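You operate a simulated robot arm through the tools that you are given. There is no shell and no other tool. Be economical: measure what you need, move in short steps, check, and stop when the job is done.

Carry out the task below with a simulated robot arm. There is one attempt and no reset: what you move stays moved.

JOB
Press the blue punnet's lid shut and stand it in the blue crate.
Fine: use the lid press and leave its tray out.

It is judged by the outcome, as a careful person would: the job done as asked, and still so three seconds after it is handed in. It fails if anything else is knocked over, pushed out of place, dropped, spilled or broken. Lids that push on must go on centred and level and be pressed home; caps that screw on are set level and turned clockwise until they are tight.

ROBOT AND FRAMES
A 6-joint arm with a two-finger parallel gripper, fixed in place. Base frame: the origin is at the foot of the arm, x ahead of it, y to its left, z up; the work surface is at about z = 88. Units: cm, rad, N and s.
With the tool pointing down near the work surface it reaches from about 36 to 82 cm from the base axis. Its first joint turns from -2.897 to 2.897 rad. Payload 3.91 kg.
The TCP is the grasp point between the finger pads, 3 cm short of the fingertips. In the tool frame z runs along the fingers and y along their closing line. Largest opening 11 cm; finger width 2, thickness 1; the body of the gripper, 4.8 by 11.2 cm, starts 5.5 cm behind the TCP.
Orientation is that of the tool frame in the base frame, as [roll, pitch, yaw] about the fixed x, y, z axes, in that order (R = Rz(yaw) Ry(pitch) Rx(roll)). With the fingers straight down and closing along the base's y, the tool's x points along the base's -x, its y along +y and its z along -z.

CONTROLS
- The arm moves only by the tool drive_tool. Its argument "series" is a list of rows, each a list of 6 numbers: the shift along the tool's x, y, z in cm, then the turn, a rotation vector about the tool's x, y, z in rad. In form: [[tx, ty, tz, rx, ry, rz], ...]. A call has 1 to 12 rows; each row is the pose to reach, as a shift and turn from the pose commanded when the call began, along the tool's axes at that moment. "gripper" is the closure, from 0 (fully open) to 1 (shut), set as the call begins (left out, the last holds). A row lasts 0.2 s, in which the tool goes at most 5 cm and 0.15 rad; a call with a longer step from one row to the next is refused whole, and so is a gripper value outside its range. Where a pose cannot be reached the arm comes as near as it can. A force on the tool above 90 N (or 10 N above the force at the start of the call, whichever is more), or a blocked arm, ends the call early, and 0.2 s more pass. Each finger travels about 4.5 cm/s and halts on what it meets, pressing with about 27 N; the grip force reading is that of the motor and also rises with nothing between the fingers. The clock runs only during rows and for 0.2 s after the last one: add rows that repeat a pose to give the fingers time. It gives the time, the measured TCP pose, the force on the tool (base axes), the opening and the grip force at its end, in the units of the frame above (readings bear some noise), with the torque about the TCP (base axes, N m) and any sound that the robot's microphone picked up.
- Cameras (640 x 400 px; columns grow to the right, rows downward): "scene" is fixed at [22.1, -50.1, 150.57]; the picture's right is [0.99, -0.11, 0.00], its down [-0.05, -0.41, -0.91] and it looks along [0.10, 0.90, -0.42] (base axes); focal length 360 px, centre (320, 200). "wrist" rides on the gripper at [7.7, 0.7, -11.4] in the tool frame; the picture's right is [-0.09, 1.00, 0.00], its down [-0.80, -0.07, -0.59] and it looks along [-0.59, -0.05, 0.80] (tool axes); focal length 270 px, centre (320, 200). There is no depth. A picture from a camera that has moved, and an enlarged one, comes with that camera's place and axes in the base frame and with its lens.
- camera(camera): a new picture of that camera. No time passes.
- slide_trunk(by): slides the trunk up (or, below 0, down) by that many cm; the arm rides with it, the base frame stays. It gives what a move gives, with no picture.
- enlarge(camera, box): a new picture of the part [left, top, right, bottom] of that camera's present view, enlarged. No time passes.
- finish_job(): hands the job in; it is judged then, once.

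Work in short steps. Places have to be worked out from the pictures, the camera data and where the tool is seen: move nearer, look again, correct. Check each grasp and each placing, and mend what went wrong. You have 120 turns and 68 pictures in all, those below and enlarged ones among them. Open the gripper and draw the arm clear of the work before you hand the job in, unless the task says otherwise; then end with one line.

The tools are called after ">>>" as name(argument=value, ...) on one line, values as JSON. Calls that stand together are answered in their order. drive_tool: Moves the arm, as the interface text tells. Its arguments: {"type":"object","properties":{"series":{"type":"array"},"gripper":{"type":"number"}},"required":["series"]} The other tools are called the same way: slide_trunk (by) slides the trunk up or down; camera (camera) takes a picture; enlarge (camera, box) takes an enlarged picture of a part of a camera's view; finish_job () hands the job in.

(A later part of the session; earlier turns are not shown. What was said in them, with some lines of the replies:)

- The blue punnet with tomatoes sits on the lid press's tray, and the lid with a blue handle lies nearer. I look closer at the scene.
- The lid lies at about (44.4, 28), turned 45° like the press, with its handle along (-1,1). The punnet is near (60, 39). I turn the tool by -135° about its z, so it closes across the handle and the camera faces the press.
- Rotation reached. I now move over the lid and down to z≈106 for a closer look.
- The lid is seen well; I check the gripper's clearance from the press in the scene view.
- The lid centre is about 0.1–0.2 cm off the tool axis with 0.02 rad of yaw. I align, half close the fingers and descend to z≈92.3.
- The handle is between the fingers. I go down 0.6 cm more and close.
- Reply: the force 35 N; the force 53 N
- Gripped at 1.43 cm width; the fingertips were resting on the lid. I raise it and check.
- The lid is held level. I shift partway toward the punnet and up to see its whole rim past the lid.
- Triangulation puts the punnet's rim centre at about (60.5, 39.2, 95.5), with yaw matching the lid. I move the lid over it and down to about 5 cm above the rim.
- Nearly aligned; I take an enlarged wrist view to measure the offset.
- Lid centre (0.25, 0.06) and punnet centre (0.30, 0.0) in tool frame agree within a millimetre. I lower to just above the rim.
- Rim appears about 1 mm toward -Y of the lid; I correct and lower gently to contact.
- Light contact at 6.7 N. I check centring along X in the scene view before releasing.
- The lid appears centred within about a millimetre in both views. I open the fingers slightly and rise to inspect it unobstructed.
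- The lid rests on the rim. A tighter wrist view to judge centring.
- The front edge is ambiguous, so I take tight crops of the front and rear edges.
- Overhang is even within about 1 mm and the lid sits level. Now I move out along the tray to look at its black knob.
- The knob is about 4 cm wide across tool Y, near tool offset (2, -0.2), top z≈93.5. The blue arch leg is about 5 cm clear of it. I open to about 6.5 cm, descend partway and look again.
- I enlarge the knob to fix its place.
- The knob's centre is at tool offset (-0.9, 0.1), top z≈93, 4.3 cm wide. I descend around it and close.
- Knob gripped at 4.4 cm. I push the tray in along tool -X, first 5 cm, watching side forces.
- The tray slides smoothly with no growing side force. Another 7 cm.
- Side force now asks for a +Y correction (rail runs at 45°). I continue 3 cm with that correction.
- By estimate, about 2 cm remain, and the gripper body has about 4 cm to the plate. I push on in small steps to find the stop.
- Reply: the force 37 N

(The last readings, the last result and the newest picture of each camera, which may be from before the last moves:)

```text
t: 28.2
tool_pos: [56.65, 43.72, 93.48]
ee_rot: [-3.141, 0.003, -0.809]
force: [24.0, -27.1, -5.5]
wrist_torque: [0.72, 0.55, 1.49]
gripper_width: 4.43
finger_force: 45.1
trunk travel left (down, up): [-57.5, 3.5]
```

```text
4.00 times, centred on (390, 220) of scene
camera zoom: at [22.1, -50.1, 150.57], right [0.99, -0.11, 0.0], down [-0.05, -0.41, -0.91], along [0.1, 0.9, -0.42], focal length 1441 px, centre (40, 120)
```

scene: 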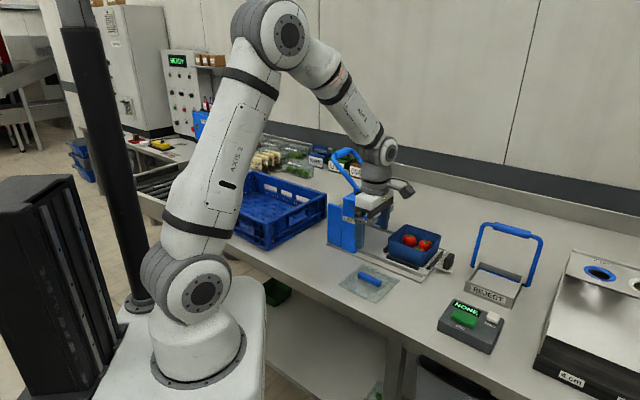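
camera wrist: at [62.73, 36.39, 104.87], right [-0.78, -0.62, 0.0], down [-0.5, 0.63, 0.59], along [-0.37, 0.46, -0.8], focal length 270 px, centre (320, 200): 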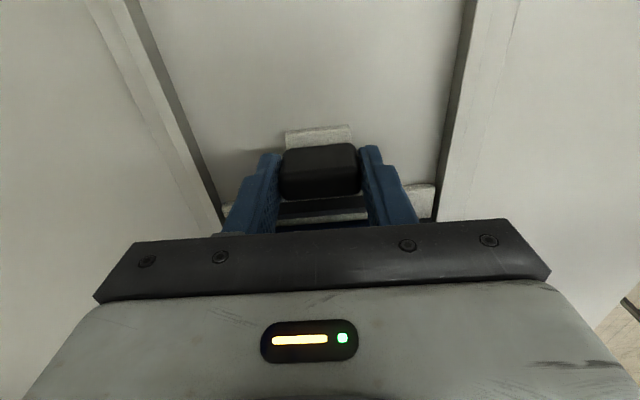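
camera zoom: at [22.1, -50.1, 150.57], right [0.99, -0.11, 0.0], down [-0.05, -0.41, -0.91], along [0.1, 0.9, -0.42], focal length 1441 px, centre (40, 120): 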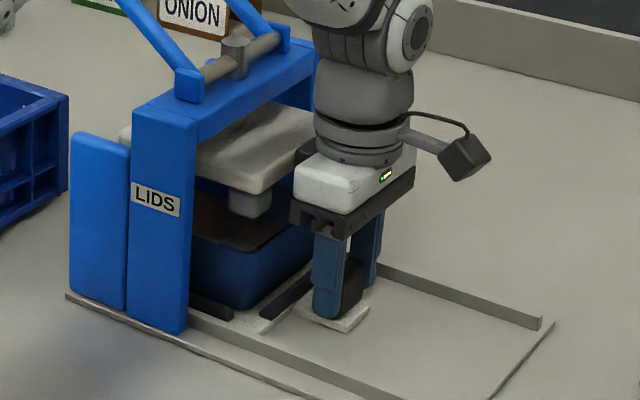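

The tray meets its stop after 16.9 cm (36 N resistance, as estimated). I relax, open, and back out and up.

>>> drive_tool(series=[[0.6, 0, 0, 0, 0, 0], [0.6, 0, 0, 0, 0, 0], [0.6, 0, 0, 0, 0, 0], [0.6, 0, 0, 0, 0, 0]], gripper=0.4)

>>> drive_tool(series=[[1, 0, -2, 0, 0, 0], [2, 0, -5, 0, 0, 0], [4, 0, -9, 0, 0, 0], [6, 0, -13, 0, 0, 0], [7, 0, -17, 0, 0, 0], [7, 0, -21, 0, 0, 0], [7, 0, -24, 0, 0, 0], [7, 0, -24, 0, 0, 0]])

>>> camera(camera="wrist")

>>> enlarge(camera="scene", box=[310, 130, 470, 270])

```text
t: 29.2
tool_pos: [56.61, 43.82, 93.47]
ee_rot: [-3.141, 0.002, -0.806]
force: [7.2, -1.9, -2.1]
wrist_torque: [0.13, 0.53, -0.06]
gripper_width: 6.62
finger_force: 0.1
trunk travel left (down, up): [-57.5, 3.5]
```

```text
t: 31.0
tool_pos: [61.43, 38.75, 117.28]
ee_rot: [-3.141, 0.001, -0.81]
force: [0.1, -0.1, -0.8]
wrist_torque: [0.0, -0.01, 0.02]
gripper_width: 6.57
finger_force: 0.0
trunk travel left (down, up): [-57.5, 3.5]
```

```text
25 pictures are left
camera wrist: at [66.11, 32.64, 128.87], right [-0.78, -0.62, 0.0], down [-0.5, 0.63, 0.59], along [-0.37, 0.46, -0.8], focal length 270 px, centre (320, 200)
```

wrist: 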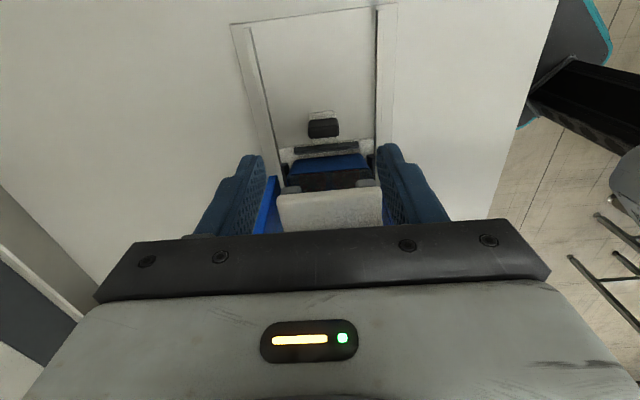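

```text
2.86 times, centred on (390, 200) of scene
camera zoom: at [22.1, -50.1, 150.57], right [0.99, -0.11, 0.0], down [-0.05, -0.41, -0.91], along [0.1, 0.9, -0.42], focal length 1029 px, centre (120, 200)
```

zoom: 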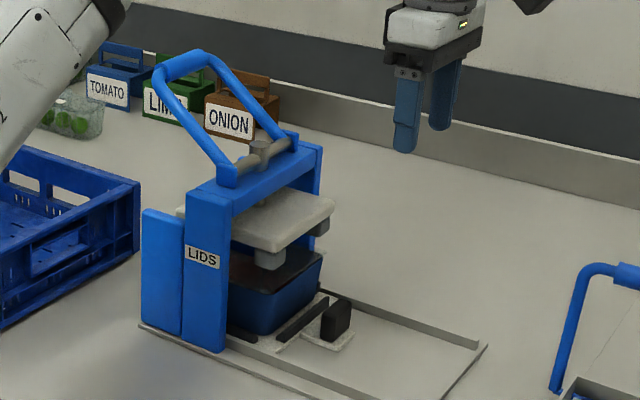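

The tray is home under the plate. The lever bar is at about (41.3, 59, 116), behind the pivot at (49, 51.3, 107.6). I go up and over the bar, staying 12 cm above it.

>>> drive_tool(series=[[0, 0, -4, 0, 0, 0], [0, 0, -8, 0, 0, 0], [-2, 0, -12, 0, 0, 0], [-6.5, 0, -13, 0, 0, 0], [-11, 0, -13, 0, 0, 0], [-15.5, 0, -13, 0, 0, 0], [-20, 0.2, -13, 0, 0, 0], [-22, 0.4, -13, 0, 0, 0], [-22, 0.4, -13, 0, 0, 0]])

>>> drive_tool(series=[[0, 0, 0, 0, 0, 0.15], [0, 0, 0, 0, 0, 0.3], [0, 0, 0, 0, 0, 0.45], [0, 0, 0, 0, 0, 0.6], [0, 0, 0, 0, 0, 0.75], [0, 0, 0, 0, 0, 0.9], [0, 0, 0, 0, 0, 1.05], [0, 0, 0, 0, 0, 1.2], [0, 0, 0, 0, 0, 1.35], [0, 0, 0, 0, 0, 1.5], [0, 0, 0, 0, 0, 1.548], [0, 0, 0, 0, 0, 1.548]])

>>> camera(camera="wrist")

```text
t: 33.0
tool_pos: [45.77, 54.25, 130.46]
ee_rot: [3.141, 0.001, -0.809]
force: [-0.5, 0.8, 0.5]
wrist_torque: [0.01, 0.0, -0.01]
gripper_width: 6.61
finger_force: 0.2
trunk travel left (down, up): [-57.5, 3.5]
```

```text
t: 35.6
tool_pos: [45.84, 54.37, 130.34]
ee_rot: [3.142, -0.001, -2.36]
force: [-0.1, 0.4, -0.1]
wrist_torque: [0.0, 0.0, -0.02]
gripper_width: 6.58
finger_force: 0.1
trunk travel left (down, up): [-57.5, 3.5]
```

```text
23 pictures are left
camera wrist: at [39.92, 49.33, 141.89], right [-0.64, 0.77, 0.0], down [0.62, 0.52, 0.59], along [0.46, 0.38, -0.8], focal length 270 px, centre (320, 200)
```

wrist: 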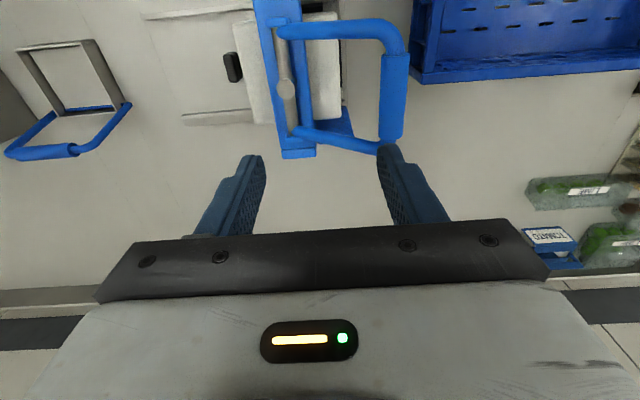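

The bar is at tool offset (-0.1, 6.9). I centre over it and descend so the fingers straddle it, then close.

>>> drive_tool(series=[[-0.13, 3.5, 0, 0, 0, 0], [-0.13, 6.9, 1, 0, 0, 0], [-0.13, 6.9, 4.5, 0, 0, 0], [-0.13, 6.9, 8, 0, 0, 0], [-0.13, 6.9, 11, 0, 0, 0], [-0.13, 6.9, 13, 0, 0, 0], [-0.13, 6.9, 14.3, 0, 0, 0], [-0.13, 6.9, 14.3, 0, 0, 0]])

>>> camera(camera="wrist")

>>> enlarge(camera="scene", box=[300, 110, 440, 220])

```text
t: 37.4
tool_pos: [41.16, 59.29, 116.0]
ee_rot: [-3.141, 0.001, -2.356]
force: [-0.9, 0.0, 0.0]
wrist_torque: [0.02, 0.0, 0.02]
gripper_width: 6.62
finger_force: 0.0
trunk travel left (down, up): [-57.5, 3.5]
```

```text
22 pictures are left
camera wrist: at [35.14, 54.29, 127.61], right [-0.64, 0.77, 0.0], down [0.62, 0.52, 0.59], along [0.46, 0.38, -0.8], focal length 270 px, centre (320, 200)
```

wrist: 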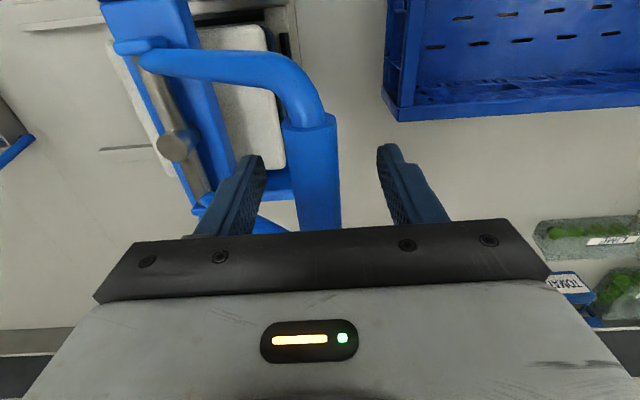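

```text
3.64 times, centred on (370, 165) of scene
camera zoom: at [22.1, -50.1, 150.57], right [0.99, -0.11, 0.0], down [-0.05, -0.41, -0.91], along [0.1, 0.9, -0.42], focal length 1310 px, centre (138, 327)
```

zoom: 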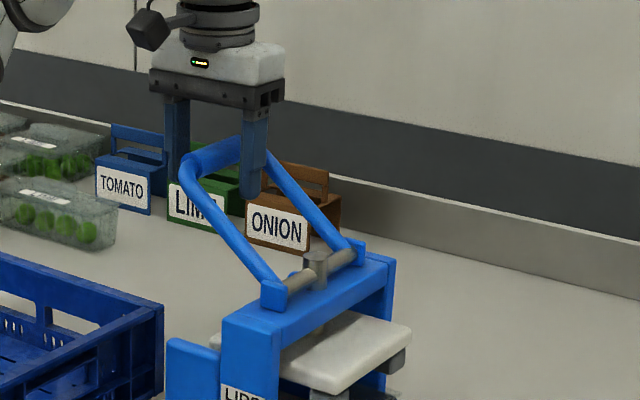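

The bar is between the fingers at TCP height. I close on it.

>>> drive_tool(series=[[0, 0, 0, 0, 0, 0], [0, 0, 0, 0, 0, 0], [0, 0, 0, 0, 0, 0], [0, 0, 0, 0, 0, 0], [0, 0, 0, 0, 0, 0]], gripper=1)

>>> drive_tool(series=[[0, 0.3, 0.5, 0, 0, 0], [0, 0.6, 1.0, 0, 0, 0], [0, 0.6, 1.0, 0, 0, 0]])

```text
t: 38.6
tool_pos: [41.25, 59.19, 116.12]
ee_rot: [3.142, -0.002, -2.357]
force: [2.7, -4.4, -3.2]
wrist_torque: [-0.05, 0.11, 0.0]
gripper_width: 2.36
finger_force: 45.2
trunk travel left (down, up): [-57.5, 3.5]
```

```text
t: 39.4
tool_pos: [40.76, 59.73, 115.12]
ee_rot: [3.141, 0.002, -2.355]
force: [3.4, -1.3, 2.2]
wrist_torque: [0.14, -0.63, -0.02]
gripper_width: 2.32
finger_force: 45.1
trunk travel left (down, up): [-57.5, 3.5]
```

The lever moves down freely at the back. I follow its arc 4 cm further.

>>> drive_tool(series=[[0, 0.32, 0.5, 0, 0, 0], [0, 0.6, 1.0, 0, 0, 0], [0, 0.85, 1.5, 0, 0, 0], [0, 1.07, 2.0, 0, 0, 0], [0, 1.27, 2.5, 0, 0, 0], [0, 1.45, 3.0, 0, 0, 0], [0, 1.6, 3.5, 0, 0, 0], [0, 1.75, 4.0, 0, 0, 0], [0, 1.75, 4.0, 0, 0, 0]])

>>> enlarge(camera="scene", box=[310, 140, 430, 270])

```text
t: 41.4
tool_pos: [39.61, 60.88, 110.97]
ee_rot: [-3.14, -0.001, -2.358]
force: [5.8, -4.5, 1.5]
wrist_torque: [-0.06, -0.3, -0.02]
gripper_width: 2.35
finger_force: 44.8
trunk travel left (down, up): [-57.5, 3.5]
```

```text
3.08 times, centred on (370, 205) of scene
camera zoom: at [22.1, -50.1, 150.57], right [0.99, -0.11, 0.0], down [-0.05, -0.41, -0.91], along [0.1, 0.9, -0.42], focal length 1109 px, centre (166, 185)
```

zoom: 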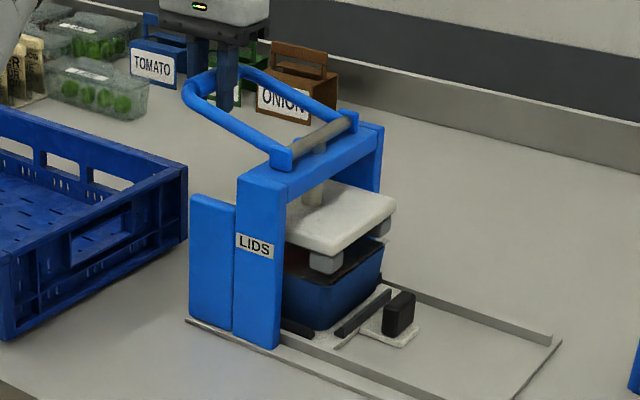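

The plate is coming down toward the lid. I continue down the arc.

>>> drive_tool(series=[[0, 0.0, 0.5, 0, 0, 0], [0, 0.05, 1.0, 0, 0, 0], [0, 0.1, 1.5, 0, 0, 0], [0, 0.15, 2.0, 0, 0, 0], [0, 0.18, 2.5, 0, 0, 0], [0, 0.2, 3.0, 0, 0, 0], [0, 0.2, 3.0, 0, 0, 0]])

>>> enlarge(camera="scene", box=[310, 140, 430, 270])

```text
t: 43.0
tool_pos: [39.26, 61.07, 108.04]
ee_rot: [-3.141, -0.002, -2.356]
force: [-1.7, 4.1, 2.4]
wrist_torque: [0.3, -0.56, 0.01]
gripper_width: 2.37
finger_force: 44.6
trunk travel left (down, up): [-57.5, 3.5]
```

```text
3.08 times, centred on (370, 205) of scene
camera zoom: at [22.1, -50.1, 150.57], right [0.99, -0.11, 0.0], down [-0.05, -0.41, -0.91], along [0.1, 0.9, -0.42], focal length 1109 px, centre (166, 185)
```

zoom: 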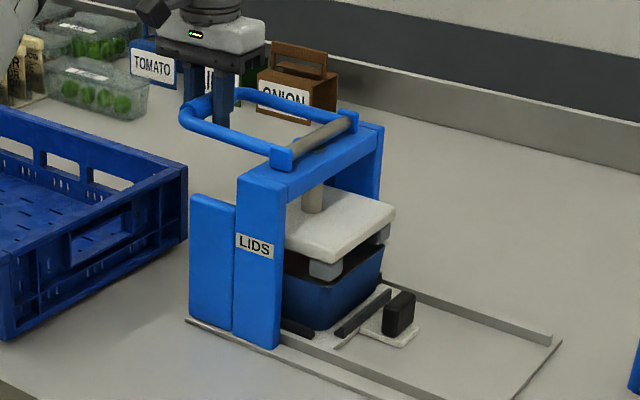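

Almost no resistance yet; I keep following the arc down until it presses.

>>> drive_tool(series=[[0, 0.1, 0.5, 0, 0, 0], [0, 0.1, 1.0, 0, 0, 0], [0, 0.05, 1.5, 0, 0, 0], [0, 0.0, 2.0, 0, 0, 0], [0, -0.08, 2.5, 0, 0, 0], [0, -0.17, 3.0, 0, 0, 0], [0, -0.17, 3.0, 0, 0, 0]])

>>> enlarge(camera="scene", box=[310, 140, 430, 270])

```text
t: 44.6
tool_pos: [39.27, 61.09, 105.4]
ee_rot: [-3.142, 0.004, -2.355]
force: [-7.2, 14.0, 31.5]
wrist_torque: [-0.11, -0.09, -0.05]
gripper_width: 2.36
finger_force: 44.8
trunk travel left (down, up): [-57.5, 3.5]
heard: snap
```

```text
3.08 times, centred on (370, 205) of scene
camera zoom: at [22.1, -50.1, 150.57], right [0.99, -0.11, 0.0], down [-0.05, -0.41, -0.91], along [0.1, 0.9, -0.42], focal length 1109 px, centre (166, 185)
```

zoom: 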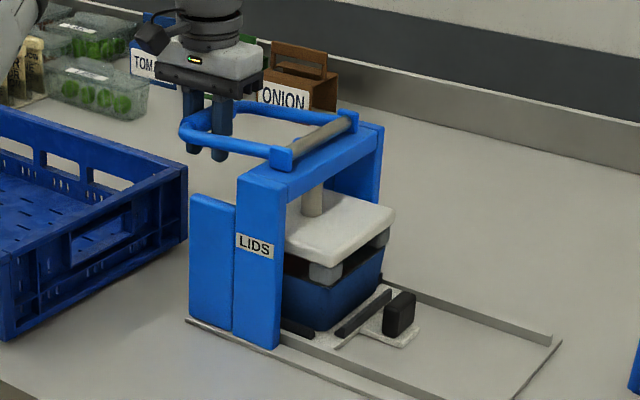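

A snap was heard with 31 N resistance. I press a little further to be sure it is home.

>>> drive_tool(series=[[0, 0.15, 0.2, 0, 0, 0], [0, 0.15, 0.4, 0, 0, 0], [0, 0.15, 0.4, 0, 0, 0]])

```text
t: 45.4
tool_pos: [39.22, 60.91, 105.1]
ee_rot: [-3.14, 0.006, -2.358]
force: [-4.4, 8.5, 34.0]
wrist_torque: [-0.47, 0.29, -0.03]
gripper_width: 2.38
finger_force: 45.3
trunk travel left (down, up): [-57.5, 3.5]
```

>>> drive_tool(series=[[0, 0, 0.3, 0, 0, 0], [0, 0, 0.6, 0, 0, 0], [0, 0, 0.6, 0, 0, 0]])

>>> enlarge(camera="scene", box=[330, 170, 430, 260])

```text
t: 46.2
tool_pos: [39.04, 61.0, 104.47]
ee_rot: [-3.14, 0.005, -2.356]
force: [-5.9, 7.2, 32.8]
wrist_torque: [-0.08, -0.16, -0.02]
gripper_width: 2.32
finger_force: 44.5
trunk travel left (down, up): [-57.5, 3.5]
```

```text
4.44 times, centred on (380, 215) of scene
camera zoom: at [22.1, -50.1, 150.57], right [0.99, -0.11, 0.0], down [-0.05, -0.41, -0.91], along [0.1, 0.9, -0.42], focal length 1601 px, centre (53, 133)
```

zoom: 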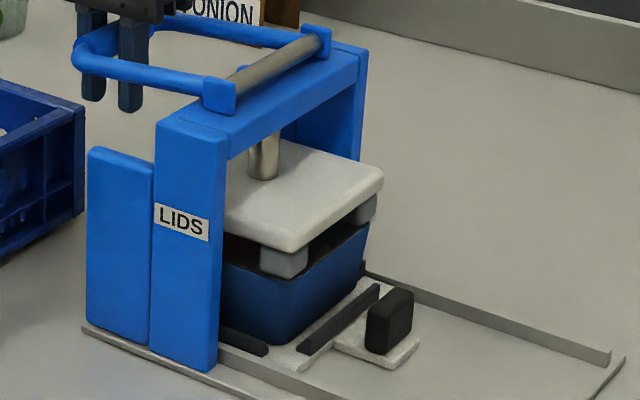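

The lever is at its stop, with the fingers only slipping along the bar. I raise the lever back along its arc.

>>> drive_tool(series=[[0, 0.15, -1, 0, 0, 0], [0, 0.2, -2, 0, 0, 0], [0, 0.17, -3, 0, 0, 0], [0, 0.07, -4, 0, 0, 0], [0, -0.1, -5, 0, 0, 0], [0, -0.35, -6, 0, 0, 0], [0, -0.7, -7, 0, 0, 0], [0, -1.1, -8, 0, 0, 0], [0, -1.65, -9, 0, 0, 0], [0, -2.3, -10, 0, 0, 0], [0, -2.6, -10.5, 0, 0, 0], [0, -2.6, -10.5, 0, 0, 0]])

>>> enlarge(camera="scene", box=[310, 130, 430, 270])

```text
t: 48.8
tool_pos: [41.37, 59.19, 114.21]
ee_rot: [-3.141, -0.005, -2.355]
force: [-0.4, -16.1, -28.8]
wrist_torque: [0.23, 0.15, 0.06]
gripper_width: 2.36
finger_force: 44.6
trunk travel left (down, up): [-57.5, 3.5]
```

```text
2.86 times, centred on (370, 200) of scene
camera zoom: at [22.1, -50.1, 150.57], right [0.99, -0.11, 0.0], down [-0.05, -0.41, -0.91], along [0.1, 0.9, -0.42], focal length 1029 px, centre (177, 200)
```

zoom: 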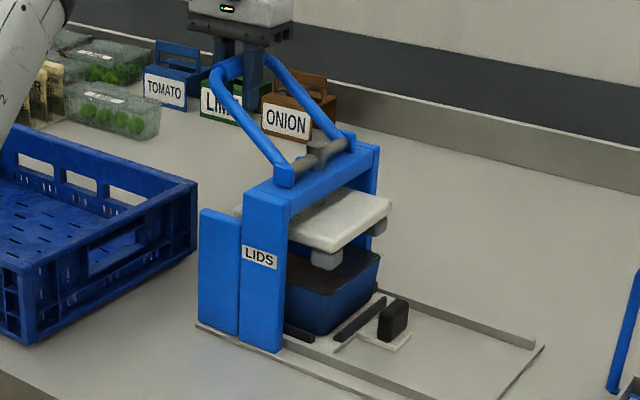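

The lever is up against its top stop and the plate is raised. I relax, open, and rise clear.

>>> drive_tool(series=[[0, 0, 0.3, 0, 0, 0], [0, 0, 0.3, 0, 0, 0], [0, 0, 0.3, 0, 0, 0], [0, 0, 0.3, 0, 0, 0], [0, 0, 0.3, 0, 0, 0]], gripper=0.4)

>>> drive_tool(series=[[0, 0, -2, 0, 0, 0], [0, 0, -5, 0, 0, 0], [0, 0, -9, 0, 0, 0], [0, 0, -13, 0, 0, 0], [0, 0, -16, 0, 0, 0], [0, 0, -16, 0, 0, 0]])

>>> drive_tool(series=[[0, -1, 0, 0, 0, -0.15], [0, -3, 0, 0, 0, -0.3], [0, -5, 0, 0, 0, -0.45], [0, -7, 0, 0, 0, -0.6], [0, -9, 0, 0, 0, -0.75], [0, -11, 0, 0, 0, -0.9], [0, -13, 0, 0, 0, -1.05], [0, -15, 0, 0, 0, -1.2], [0, -17, 0, 0, 0, -1.35], [0, -19, 0, 0, 0, -1.5], [0, -21, 0, 0, 0, -1.57], [0, -23, 0, 0, 0, -1.57]])

>>> camera(camera="wrist")

>>> enlarge(camera="scene", box=[310, 130, 430, 270])

```text
t: 50.0
tool_pos: [41.25, 59.13, 114.27]
ee_rot: [-3.14, 0.001, -2.354]
force: [-0.3, 0.5, -0.6]
wrist_torque: [0.02, 0.01, 0.02]
gripper_width: 6.59
finger_force: 0.0
trunk travel left (down, up): [-57.5, 3.5]
```

```text
t: 51.4
tool_pos: [40.84, 58.81, 130.2]
ee_rot: [-3.141, -0.001, -2.357]
force: [0.7, 0.7, 0.7]
wrist_torque: [0.03, 0.02, 0.03]
gripper_width: 6.59
finger_force: 0.2
out of reach, approached as far as the arm can: row 5, 6
trunk travel left (down, up): [-57.5, 3.5]
```

```text
t: 54.0
tool_pos: [57.3, 42.55, 130.06]
ee_rot: [3.141, 0.001, -0.784]
force: [1.3, 0.5, 0.0]
wrist_torque: [0.04, -0.03, 0.01]
gripper_width: 6.6
finger_force: 0.0
trunk travel left (down, up): [-57.5, 3.5]
```

```text
15 pictures are left
camera wrist: at [62.18, 36.69, 141.62], right [-0.77, -0.64, 0.0], down [-0.52, 0.62, 0.59], along [-0.38, 0.46, -0.8], focal length 270 px, centre (320, 200)
```

wrist: 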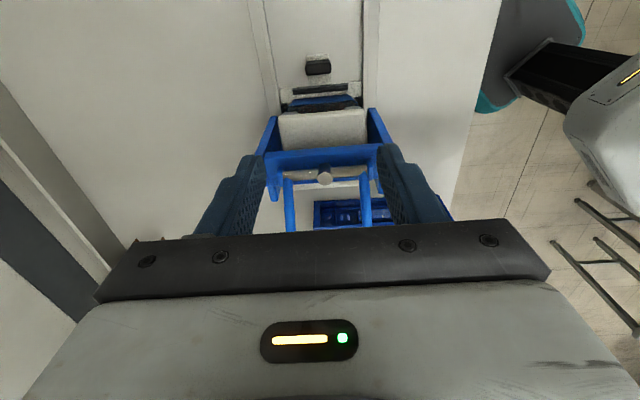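

```text
2.86 times, centred on (370, 200) of scene
camera zoom: at [22.1, -50.1, 150.57], right [0.99, -0.11, 0.0], down [-0.05, -0.41, -0.91], along [0.1, 0.9, -0.42], focal length 1029 px, centre (177, 200)
```

zoom: 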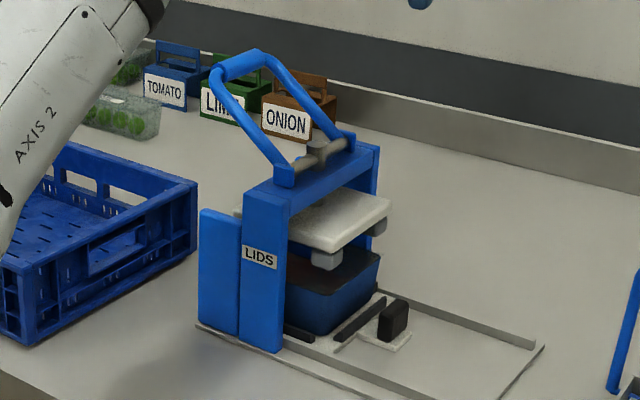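

The lever stays up. I return to the knob along the reverse of my earlier exit path.

>>> drive_tool(series=[[3, -0.2, 4, 0, 0, 0], [5.5, -0.41, 8, 0, 0, 0], [5.5, -0.41, 13, 0, 0, 0], [5.5, -0.41, 18, 0, 0, 0], [5, -0.41, 22.5, 0, 0, 0], [4, -0.41, 26, 0, 0, 0], [2.6, -0.41, 29, 0, 0, 0], [0.8, -0.41, 32, 0, 0, 0], [-0.6, -0.41, 34.5, 0, 0, 0], [-1.3, -0.41, 36.5, 0, 0, 0], [-1.3, -0.41, 36.5, 0, 0, 0]])

>>> drive_tool(series=[[0, 0, 0, 0, 0, 0], [0, 0, 0, 0, 0, 0], [0, 0, 0, 0, 0, 0], [0, 0, 0, 0, 0, 0], [0, 0, 0, 0, 0, 0]], gripper=1)

```text
t: 56.4
tool_pos: [56.8, 43.86, 93.6]
ee_rot: [-3.141, 0.0, -0.788]
force: [0.9, -1.2, 0.9]
wrist_torque: [0.06, 0.04, 0.07]
gripper_width: 6.59
finger_force: 0.1
trunk travel left (down, up): [-57.5, 3.5]
```

```text
t: 57.6
tool_pos: [56.65, 43.71, 93.56]
ee_rot: [3.139, 0.001, -0.788]
force: [-6.5, -7.4, -4.3]
wrist_torque: [-0.04, 0.01, 0.12]
gripper_width: 4.4
finger_force: 45.1
trunk travel left (down, up): [-57.5, 3.5]
```

Knob gripped, width 4.4. I pull the tray out along +X to where it began.

>>> drive_tool(series=[[0.8, 0.05, 0, 0, 0, 0], [2, 0.05, 0, 0, 0, 0], [3.2, 0.06, 0, 0, 0, 0], [4.4, 0.06, 0, 0, 0, 0], [5.6, 0.07, 0, 0, 0, 0], [6.8, 0.07, 0, 0, 0, 0], [8, 0.08, 0, 0, 0, 0], [8, 0.08, 0, 0, 0, 0]])

>>> drive_tool(series=[[1.2, 0, 0, 0, 0, 0], [2.4, 0, 0, 0, 0, 0], [3.6, 0, 0, 0, 0, 0], [4.8, 0, 0, 0, 0, 0], [6, 0, 0, 0, 0, 0], [7.2, 0, 0, 0, 0, 0], [8, 0, 0, 0, 0, 0], [8.5, 0, 0, 0, 0, 0], [8.8, 0, 0, 0, 0, 0], [8.8, 0, 0, 0, 0, 0]])

>>> enlarge(camera="scene", box=[320, 150, 480, 290])

```text
t: 59.4
tool_pos: [62.24, 38.01, 93.56]
ee_rot: [-3.14, 0.001, -0.785]
force: [-5.8, -6.0, -5.5]
wrist_torque: [-0.12, 0.24, 0.07]
gripper_width: 4.4
finger_force: 45.1
trunk travel left (down, up): [-57.5, 3.5]
```

```text
t: 61.6
tool_pos: [68.53, 31.9, 93.48]
ee_rot: [3.141, 0.001, -0.786]
force: [-1.5, -4.5, -0.8]
wrist_torque: [0.03, 0.62, 0.27]
gripper_width: 4.38
finger_force: 45.6
trunk travel left (down, up): [-57.5, 3.5]
```

```text
2.86 times, centred on (400, 220) of scene
camera zoom: at [22.1, -50.1, 150.57], right [0.99, -0.11, 0.0], down [-0.05, -0.41, -0.91], along [0.1, 0.9, -0.42], focal length 1029 px, centre (91, 143)
```

zoom: 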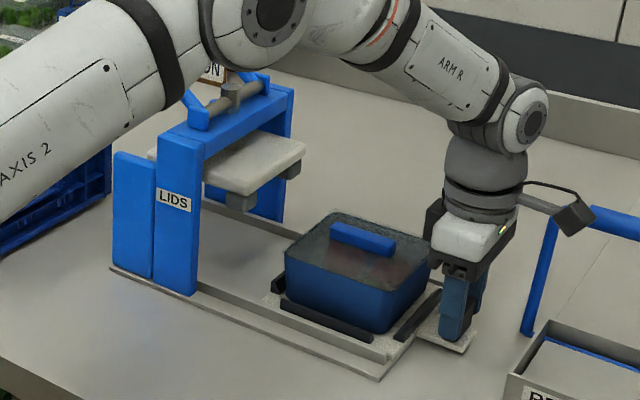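

The tray is out again with the lid on. I release the knob, rise, and move above the lid for a check.

>>> drive_tool(series=[[0, 0, 0, 0, 0, 0], [0, 0, 0, 0, 0, 0], [0, 0, 0, 0, 0, 0]], gripper=0.4)

>>> drive_tool(series=[[0, 0, -3, 0, 0, 0], [0, 0, -7, 0, 0, 0], [0, 0, -11, 0, 0, 0], [-2, 0, -15, 0, 0, 0], [-6, 0, -16.5, 0, 0, 0.01], [-9, 0.08, -16.5, 0, 0, 0.022], [-11, 0.08, -16.5, 0, 0, 0.022], [-11, 0.08, -16.5, 0, 0, 0.022]], gripper=0.62)

>>> enlarge(camera="wrist", box=[200, 0, 440, 200])

>>> enlarge(camera="scene", box=[390, 215, 450, 270])

```text
t: 62.4
tool_pos: [68.41, 31.9, 93.62]
ee_rot: [3.141, -0.002, -0.786]
force: [1.1, -0.1, -0.7]
wrist_torque: [-0.02, 0.03, -0.01]
gripper_width: 6.58
finger_force: 0.0
trunk travel left (down, up): [-57.5, 3.5]
```

```text
t: 64.2
tool_pos: [60.57, 39.62, 110.07]
ee_rot: [-3.141, 0.0, -0.806]
force: [0.4, 0.5, 0.2]
wrist_torque: [0.0, 0.0, -0.02]
gripper_width: 4.19
finger_force: 0.0
trunk travel left (down, up): [-57.5, 3.5]
```

```text
2.00 times, centred on (320, 100) of wrist
camera zoom: at [65.38, 33.67, 121.66], right [-0.78, -0.62, 0.0], down [-0.5, 0.63, 0.59], along [-0.37, 0.46, -0.8], focal length 541 px, centre (320, 400)
```

zoom: 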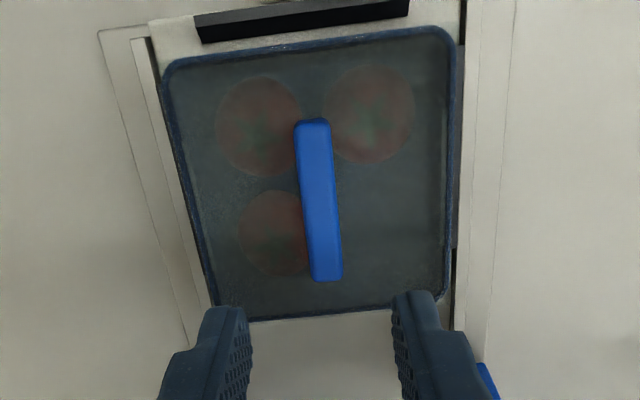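

```text
7.27 times, centred on (420, 242) of scene
camera zoom: at [22.1, -50.1, 150.57], right [0.99, -0.11, 0.0], down [-0.05, -0.41, -0.91], along [0.1, 0.9, -0.42], focal length 2620 px, centre (-407, -109)
```

zoom: 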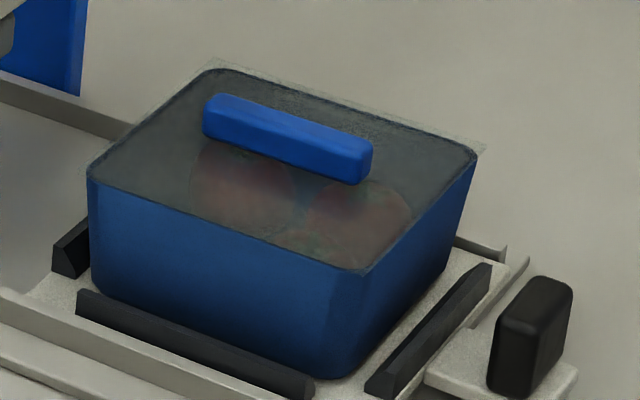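

The lid is now down level, flush on the rim. I descend on the handle (offset ≈(0.4, 0)) and grip it.

>>> drive_tool(series=[[0.4, 0.02, 3, 0, 0, 0], [0.4, 0.02, 6, 0, 0, 0], [0.4, 0.02, 9, 0, 0, 0], [0.4, 0.02, 10.5, 0, 0, 0], [0.4, 0.02, 11.1, 0, 0, 0], [0.4, 0.02, 11.1, 0, 0, 0]])

>>> drive_tool(series=[[0, 0, 0, 0, 0, 0], [0, 0, 0, 0, 0, 0], [0, 0, 0, 0, 0, 0], [0, 0, 0, 0, 0, 0]], gripper=1)

>>> drive_tool(series=[[0, 0, -0.5, 0, 0, 0], [0, 0, -1, 0, 0, 0], [0, 0, -1.5, 0, 0, 0], [0, 0, -1.5, 0, 0, 0]])

>>> enlarge(camera="scene", box=[380, 190, 470, 280])

```text
t: 65.6
tool_pos: [60.89, 39.25, 99.05]
ee_rot: [-3.141, 0.0, -0.808]
force: [-0.4, 0.1, -1.3]
wrist_torque: [-0.01, 0.01, 0.02]
gripper_width: 4.17
finger_force: 0.1
trunk travel left (down, up): [-57.5, 3.5]
```

```text
t: 66.6
tool_pos: [61.01, 39.29, 99.16]
ee_rot: [3.141, 0.002, -0.809]
force: [0.0, 0.4, -0.4]
wrist_torque: [-0.01, 0.03, 0.04]
gripper_width: 1.45
finger_force: 27.7
trunk travel left (down, up): [-57.5, 3.5]
```

```text
t: 67.6
tool_pos: [61.07, 39.44, 100.45]
ee_rot: [3.14, 0.0, -0.807]
force: [0.0, 0.1, -2.5]
wrist_torque: [0.01, 0.01, 0.01]
gripper_width: 1.46
finger_force: 27.0
trunk travel left (down, up): [-57.5, 3.5]
```

```text
4.44 times, centred on (425, 235) of scene
camera zoom: at [22.1, -50.1, 150.57], right [0.99, -0.11, 0.0], down [-0.05, -0.41, -0.91], along [0.1, 0.9, -0.42], focal length 1601 px, centre (-147, 44)
```

zoom: 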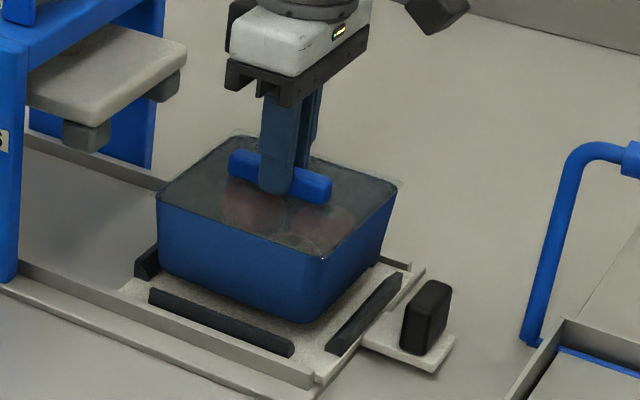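

The whole punnet comes up with its lid (2.5 N). I lift to z≈114 and carry it around the robot side of the press toward the crate.

>>> drive_tool(series=[[0, 0, -3, 0, 0, 0], [0, 0, -6, 0, 0, 0], [0, 0, -9, 0, 0, 0], [0, 0, -12, 0, 0, 0], [0, 2.5, -13.5, 0, 0, 0], [-0.1, 6, -13.5, 0, 0, 0], [-0.22, 9.5, -13.5, 0, 0, 0], [-0.6, 13, -13.5, 0, 0, 0], [-1, 16.5, -13.5, 0, 0, 0], [-1.4, 19.4, -13.5, 0, 0, 0], [-1.4, 19.4, -13.5, 0, 0, 0]])

>>> camera(camera="scene")

```text
t: 70.0
tool_pos: [46.12, 27.04, 113.76]
ee_rot: [-3.14, -0.001, -0.81]
force: [-0.4, -0.4, -1.3]
wrist_torque: [0.01, 0.0, 0.0]
gripper_width: 1.44
finger_force: 27.3
trunk travel left (down, up): [-57.5, 3.5]
```

```text
9 pictures are left
```

scene: 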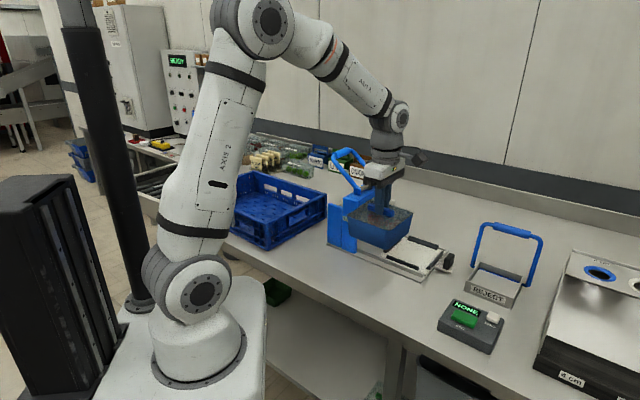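

Held securely and clear of the press. I continue past the press toward the crate's near corner.

>>> drive_tool(series=[[-3.5, 1.3, 0, 0, 0, 0], [-7, 2.5, 0, 0, 0, 0], [-10.5, 3.8, 0, 0, 0, 0], [-14, 3.7, 0, 0, 0, 0], [-17.6, 3.6, 0, 0, 0, 0], [-21.2, 3.4, 0, 0, 0, 0], [-25.2, 2.8, 0, 0, 0, 0], [-29.2, 2.1, 0, 0, 0, 0], [-33.3, 1.5, 0, 0, 0, 0], [-33.3, 1.5, 0, 0, 0, 0]])

>>> camera(camera="scene")

```text
t: 72.2
tool_pos: [21.7, 50.05, 113.98]
ee_rot: [-3.142, 0.001, -0.808]
force: [0.3, -0.6, -1.8]
wrist_torque: [0.0, 0.0, 0.02]
gripper_width: 1.44
finger_force: 26.9
trunk travel left (down, up): [-57.5, 3.5]
```

```text
8 pictures are left
```

scene: 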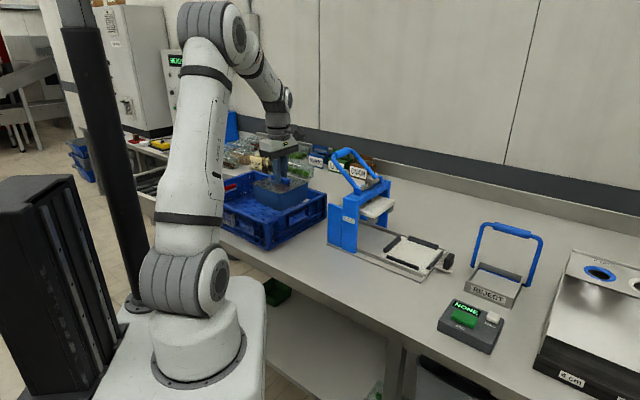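

Over the crate's near corner now. I move on to about (18.5, 67), inside the crate, and look.

>>> drive_tool(series=[[-3, -2, 0, 0, 0, 0], [-6, -4, 0, 0, 0, 0], [-9, -5.9, 0, 0, 0, 0], [-12, -7.8, 0, 0, 0, 0], [-14.5, -9.45, 0, 0, 0, 0], [-14.5, -9.45, 0, 0, 0, 0]])

>>> camera(camera="wrist")

>>> enlarge(camera="scene", box=[200, 120, 360, 260])

```text
t: 73.6
tool_pos: [18.64, 66.89, 114.09]
ee_rot: [-3.142, 0.0, -0.808]
force: [-0.7, -0.3, -1.8]
wrist_torque: [-0.03, -0.02, 0.02]
gripper_width: 1.47
finger_force: 26.7
trunk travel left (down, up): [-57.5, 3.5]
```

```text
7 pictures are left
camera wrist: at [23.39, 60.95, 125.53], right [-0.78, -0.62, 0.0], down [-0.5, 0.63, 0.59], along [-0.37, 0.46, -0.8], focal length 270 px, centre (320, 200)
```

wrist: 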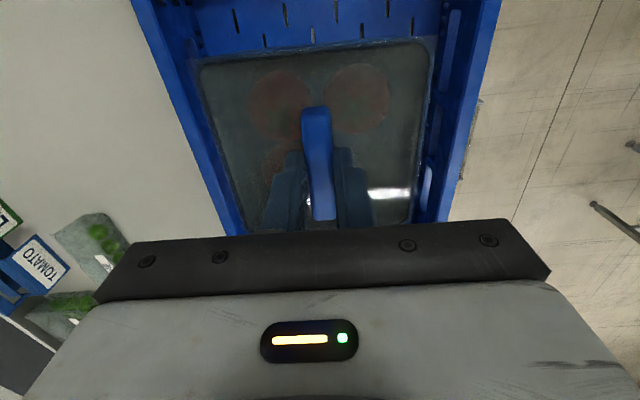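

```text
2.86 times, centred on (280, 190) of scene
camera zoom: at [22.1, -50.1, 150.57], right [0.99, -0.11, 0.0], down [-0.05, -0.41, -0.91], along [0.1, 0.9, -0.42], focal length 1029 px, centre (434, 229)
```

zoom: 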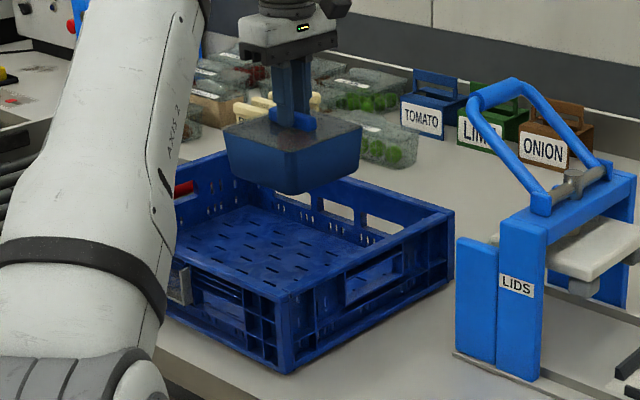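

The punnet is over an empty part of the crate floor, about 8 cm from each side wall. I lower to just above the floor.

>>> drive_tool(series=[[0, 0, 2.5, 0, 0, 0], [0, 0, 5, 0, 0, 0], [0, 0, 7.5, 0, 0, 0], [0, 0, 10, 0, 0, 0], [0, 0, 12, 0, 0, 0], [0, 0, 13.5, 0, 0, 0], [0, 0, 14, 0, 0, 0], [0, 0, 14, 0, 0, 0]])

>>> drive_tool(series=[[0, 0, 0.25, 0, 0, 0], [0, 0, 0.5, 0, 0, 0], [0, 0, 0.5, 0, 0, 0]])

>>> enlarge(camera="scene", box=[220, 140, 340, 240])

```text
t: 75.4
tool_pos: [18.65, 67.02, 99.89]
ee_rot: [-3.141, 0.0, -0.808]
force: [-0.5, -0.4, -0.8]
wrist_torque: [0.0, 0.0, 0.01]
gripper_width: 1.46
finger_force: 26.9
trunk travel left (down, up): [-57.5, 3.5]
```

```text
t: 76.2
tool_pos: [18.54, 67.0, 99.32]
ee_rot: [3.141, 0.001, -0.808]
force: [-0.3, 0.7, -0.5]
wrist_torque: [-0.02, 0.01, 0.03]
gripper_width: 1.44
finger_force: 27.0
trunk travel left (down, up): [-57.5, 3.5]
```

```text
4.00 times, centred on (280, 190) of scene
camera zoom: at [22.1, -50.1, 150.57], right [0.99, -0.11, 0.0], down [-0.05, -0.41, -0.91], along [0.1, 0.9, -0.42], focal length 1441 px, centre (480, 240)
```

zoom: 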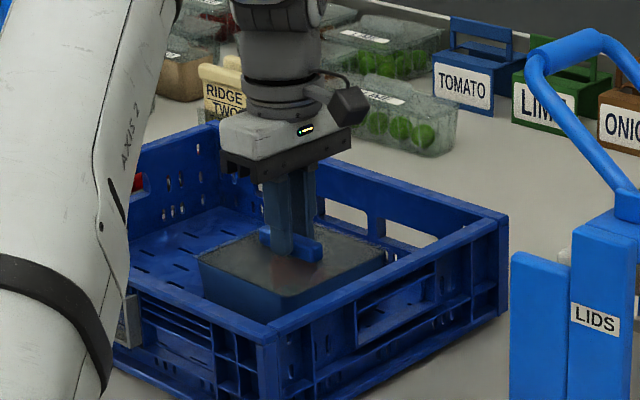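

Inside the crate and level, not yet firmly down. I lower in small steps until contact shows.

>>> drive_tool(series=[[0, 0, 0.2, 0, 0, 0], [0, 0, 0.4, 0, 0, 0], [0, 0, 0.4, 0, 0, 0]])

>>> drive_tool(series=[[0, 0, 0.15, 0, 0, 0], [0, 0, 0.3, 0, 0, 0], [0, 0, 0.3, 0, 0, 0]])

```text
t: 77.0
tool_pos: [18.6, 66.96, 99.04]
ee_rot: [-3.14, -0.001, -0.808]
force: [-0.2, -0.3, -1.5]
wrist_torque: [-0.01, 0.0, 0.04]
gripper_width: 1.42
finger_force: 26.5
trunk travel left (down, up): [-57.5, 3.5]
```

```text
t: 77.8
tool_pos: [18.63, 67.06, 98.75]
ee_rot: [3.141, 0.001, -0.809]
force: [0.3, 0.8, 0.7]
wrist_torque: [-0.05, -0.02, 0.01]
gripper_width: 1.42
finger_force: 26.6
trunk travel left (down, up): [-57.5, 3.5]
```

>>> drive_tool(series=[[0, 0, 0.1, 0, 0, 0], [0, 0, 0.2, 0, 0, 0], [0, 0, 0.2, 0, 0, 0]])

>>> drive_tool(series=[[0, 0, 0.1, 0, 0, 0], [0, 0, 0.2, 0, 0, 0], [0, 0, 0.2, 0, 0, 0]])

```text
t: 78.6
tool_pos: [18.65, 67.22, 98.8]
ee_rot: [-3.139, 0.001, -0.807]
force: [-0.2, 2.4, 13.7]
wrist_torque: [0.01, -0.01, 0.01]
gripper_width: 1.41
finger_force: 27.1
trunk travel left (down, up): [-57.5, 3.5]
```

```text
t: 79.4
tool_pos: [18.63, 66.92, 98.74]
ee_rot: [-3.137, 0.001, -0.808]
force: [1.4, 6.0, 28.0]
wrist_torque: [0.15, 0.0, 0.0]
gripper_width: 1.45
finger_force: 27.1
trunk travel left (down, up): [-57.5, 3.5]
```

The punnet stands on the floor (contact force 28 N). I relax 0.3 cm, open a little, and rise.

>>> drive_tool(series=[[0, 0, -0.3, 0, 0, 0], [0, 0, -0.3, 0, 0, 0]])

>>> drive_tool(series=[[0, 0, 0, 0, 0, 0], [0, 0, 0, 0, 0, 0], [0, 0, 0, 0, 0, 0], [0, 0, 0, 0, 0, 0]], gripper=0.65)

>>> drive_tool(series=[[0, 0, -1.5, 0, 0, 0], [0, 0, -4, 0, 0, 0], [0, 0, -8, 0, 0, 0], [0, 0, -12, 0, 0, 0], [0, 0, -16, 0, 0, 0], [0, 0, -16, 0, 0, 0]])

>>> camera(camera="wrist")

>>> enlarge(camera="scene", box=[220, 140, 340, 240])

```text
t: 80.0
tool_pos: [18.5, 67.02, 98.66]
ee_rot: [3.141, 0.0, -0.807]
force: [1.6, 6.3, 16.3]
wrist_torque: [0.33, 0.12, -0.02]
gripper_width: 1.44
finger_force: 27.0
trunk travel left (down, up): [-57.5, 3.5]
```

```text
t: 81.0
tool_pos: [18.58, 67.04, 98.67]
ee_rot: [3.142, 0.0, -0.808]
force: [0.4, 0.7, -0.1]
wrist_torque: [-0.01, 0.01, 0.04]
gripper_width: 3.84
finger_force: 0.0
trunk travel left (down, up): [-57.5, 3.5]
```

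```text
t: 82.4
tool_pos: [18.54, 67.0, 114.67]
ee_rot: [3.141, 0.0, -0.808]
force: [-0.1, 0.3, -0.3]
wrist_torque: [0.01, 0.0, -0.01]
gripper_width: 3.86
finger_force: 0.0
trunk travel left (down, up): [-57.5, 3.5]
```

```text
4 pictures are left
camera wrist: at [23.36, 60.99, 126.23], right [-0.78, -0.62, 0.0], down [-0.5, 0.63, 0.59], along [-0.37, 0.46, -0.8], focal length 270 px, centre (320, 200)
```

wrist: 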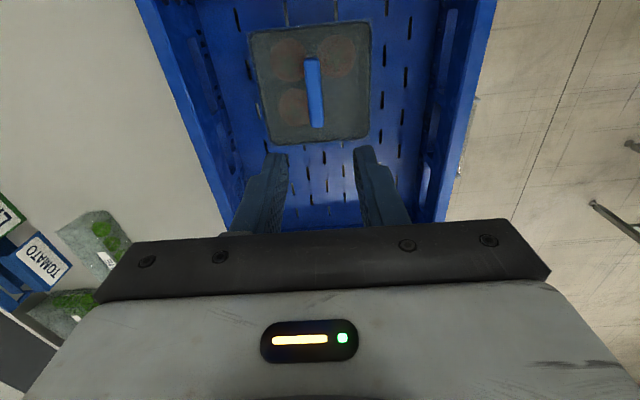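

```text
4.00 times, centred on (280, 190) of scene
camera zoom: at [22.1, -50.1, 150.57], right [0.99, -0.11, 0.0], down [-0.05, -0.41, -0.91], along [0.1, 0.9, -0.42], focal length 1441 px, centre (480, 240)
```

zoom: 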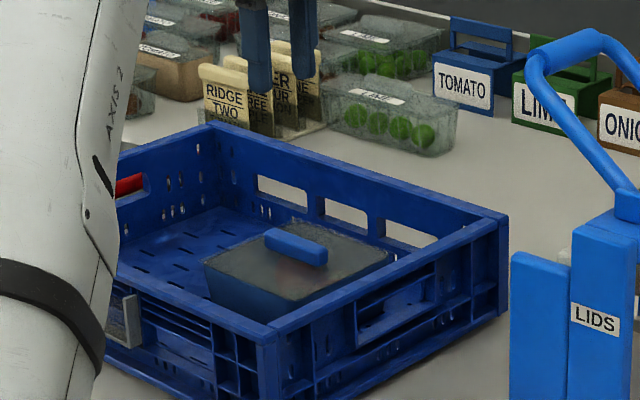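

The punnet stands level in the crate with its lid on. I draw the arm up and back, open the gripper, and take one last overall look.

>>> drive_tool(series=[[0, 0, -4, 0, 0, 0], [0, 0, -8, 0, 0, 0], [0, 0, -11, 0, 0, 0], [2, 3, -12, 0, 0, 0], [5, 6, -13, 0, 0, 0], [8, 9, -13, 0, 0, 0], [10, 12, -13, 0, 0, 0], [10, 12, -13, 0, 0, 0]], gripper=0)

>>> camera(camera="scene")

```text
t: 84.2
tool_pos: [16.79, 51.59, 127.75]
ee_rot: [3.141, 0.002, -0.807]
force: [-0.6, 0.8, 0.4]
wrist_torque: [-0.02, 0.01, 0.02]
gripper_width: 11.01
finger_force: 0.1
trunk travel left (down, up): [-57.5, 3.5]
```

```text
2 pictures are left
```

scene: 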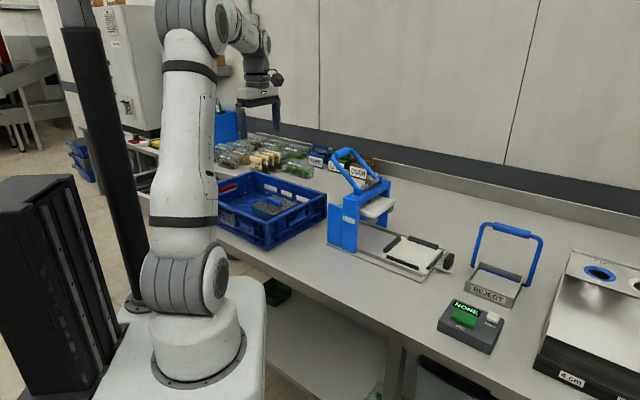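

The punnet is in the crate, the tray is out, the lever is up, and the arm is clear. I hand it in.

>>> finish_job()

```text
The job is handed in.
```

The blue punnet's lid is pressed shut with the lid press (I heard it snap), the punnet is standing in the blue crate, and the press's tray is left out.
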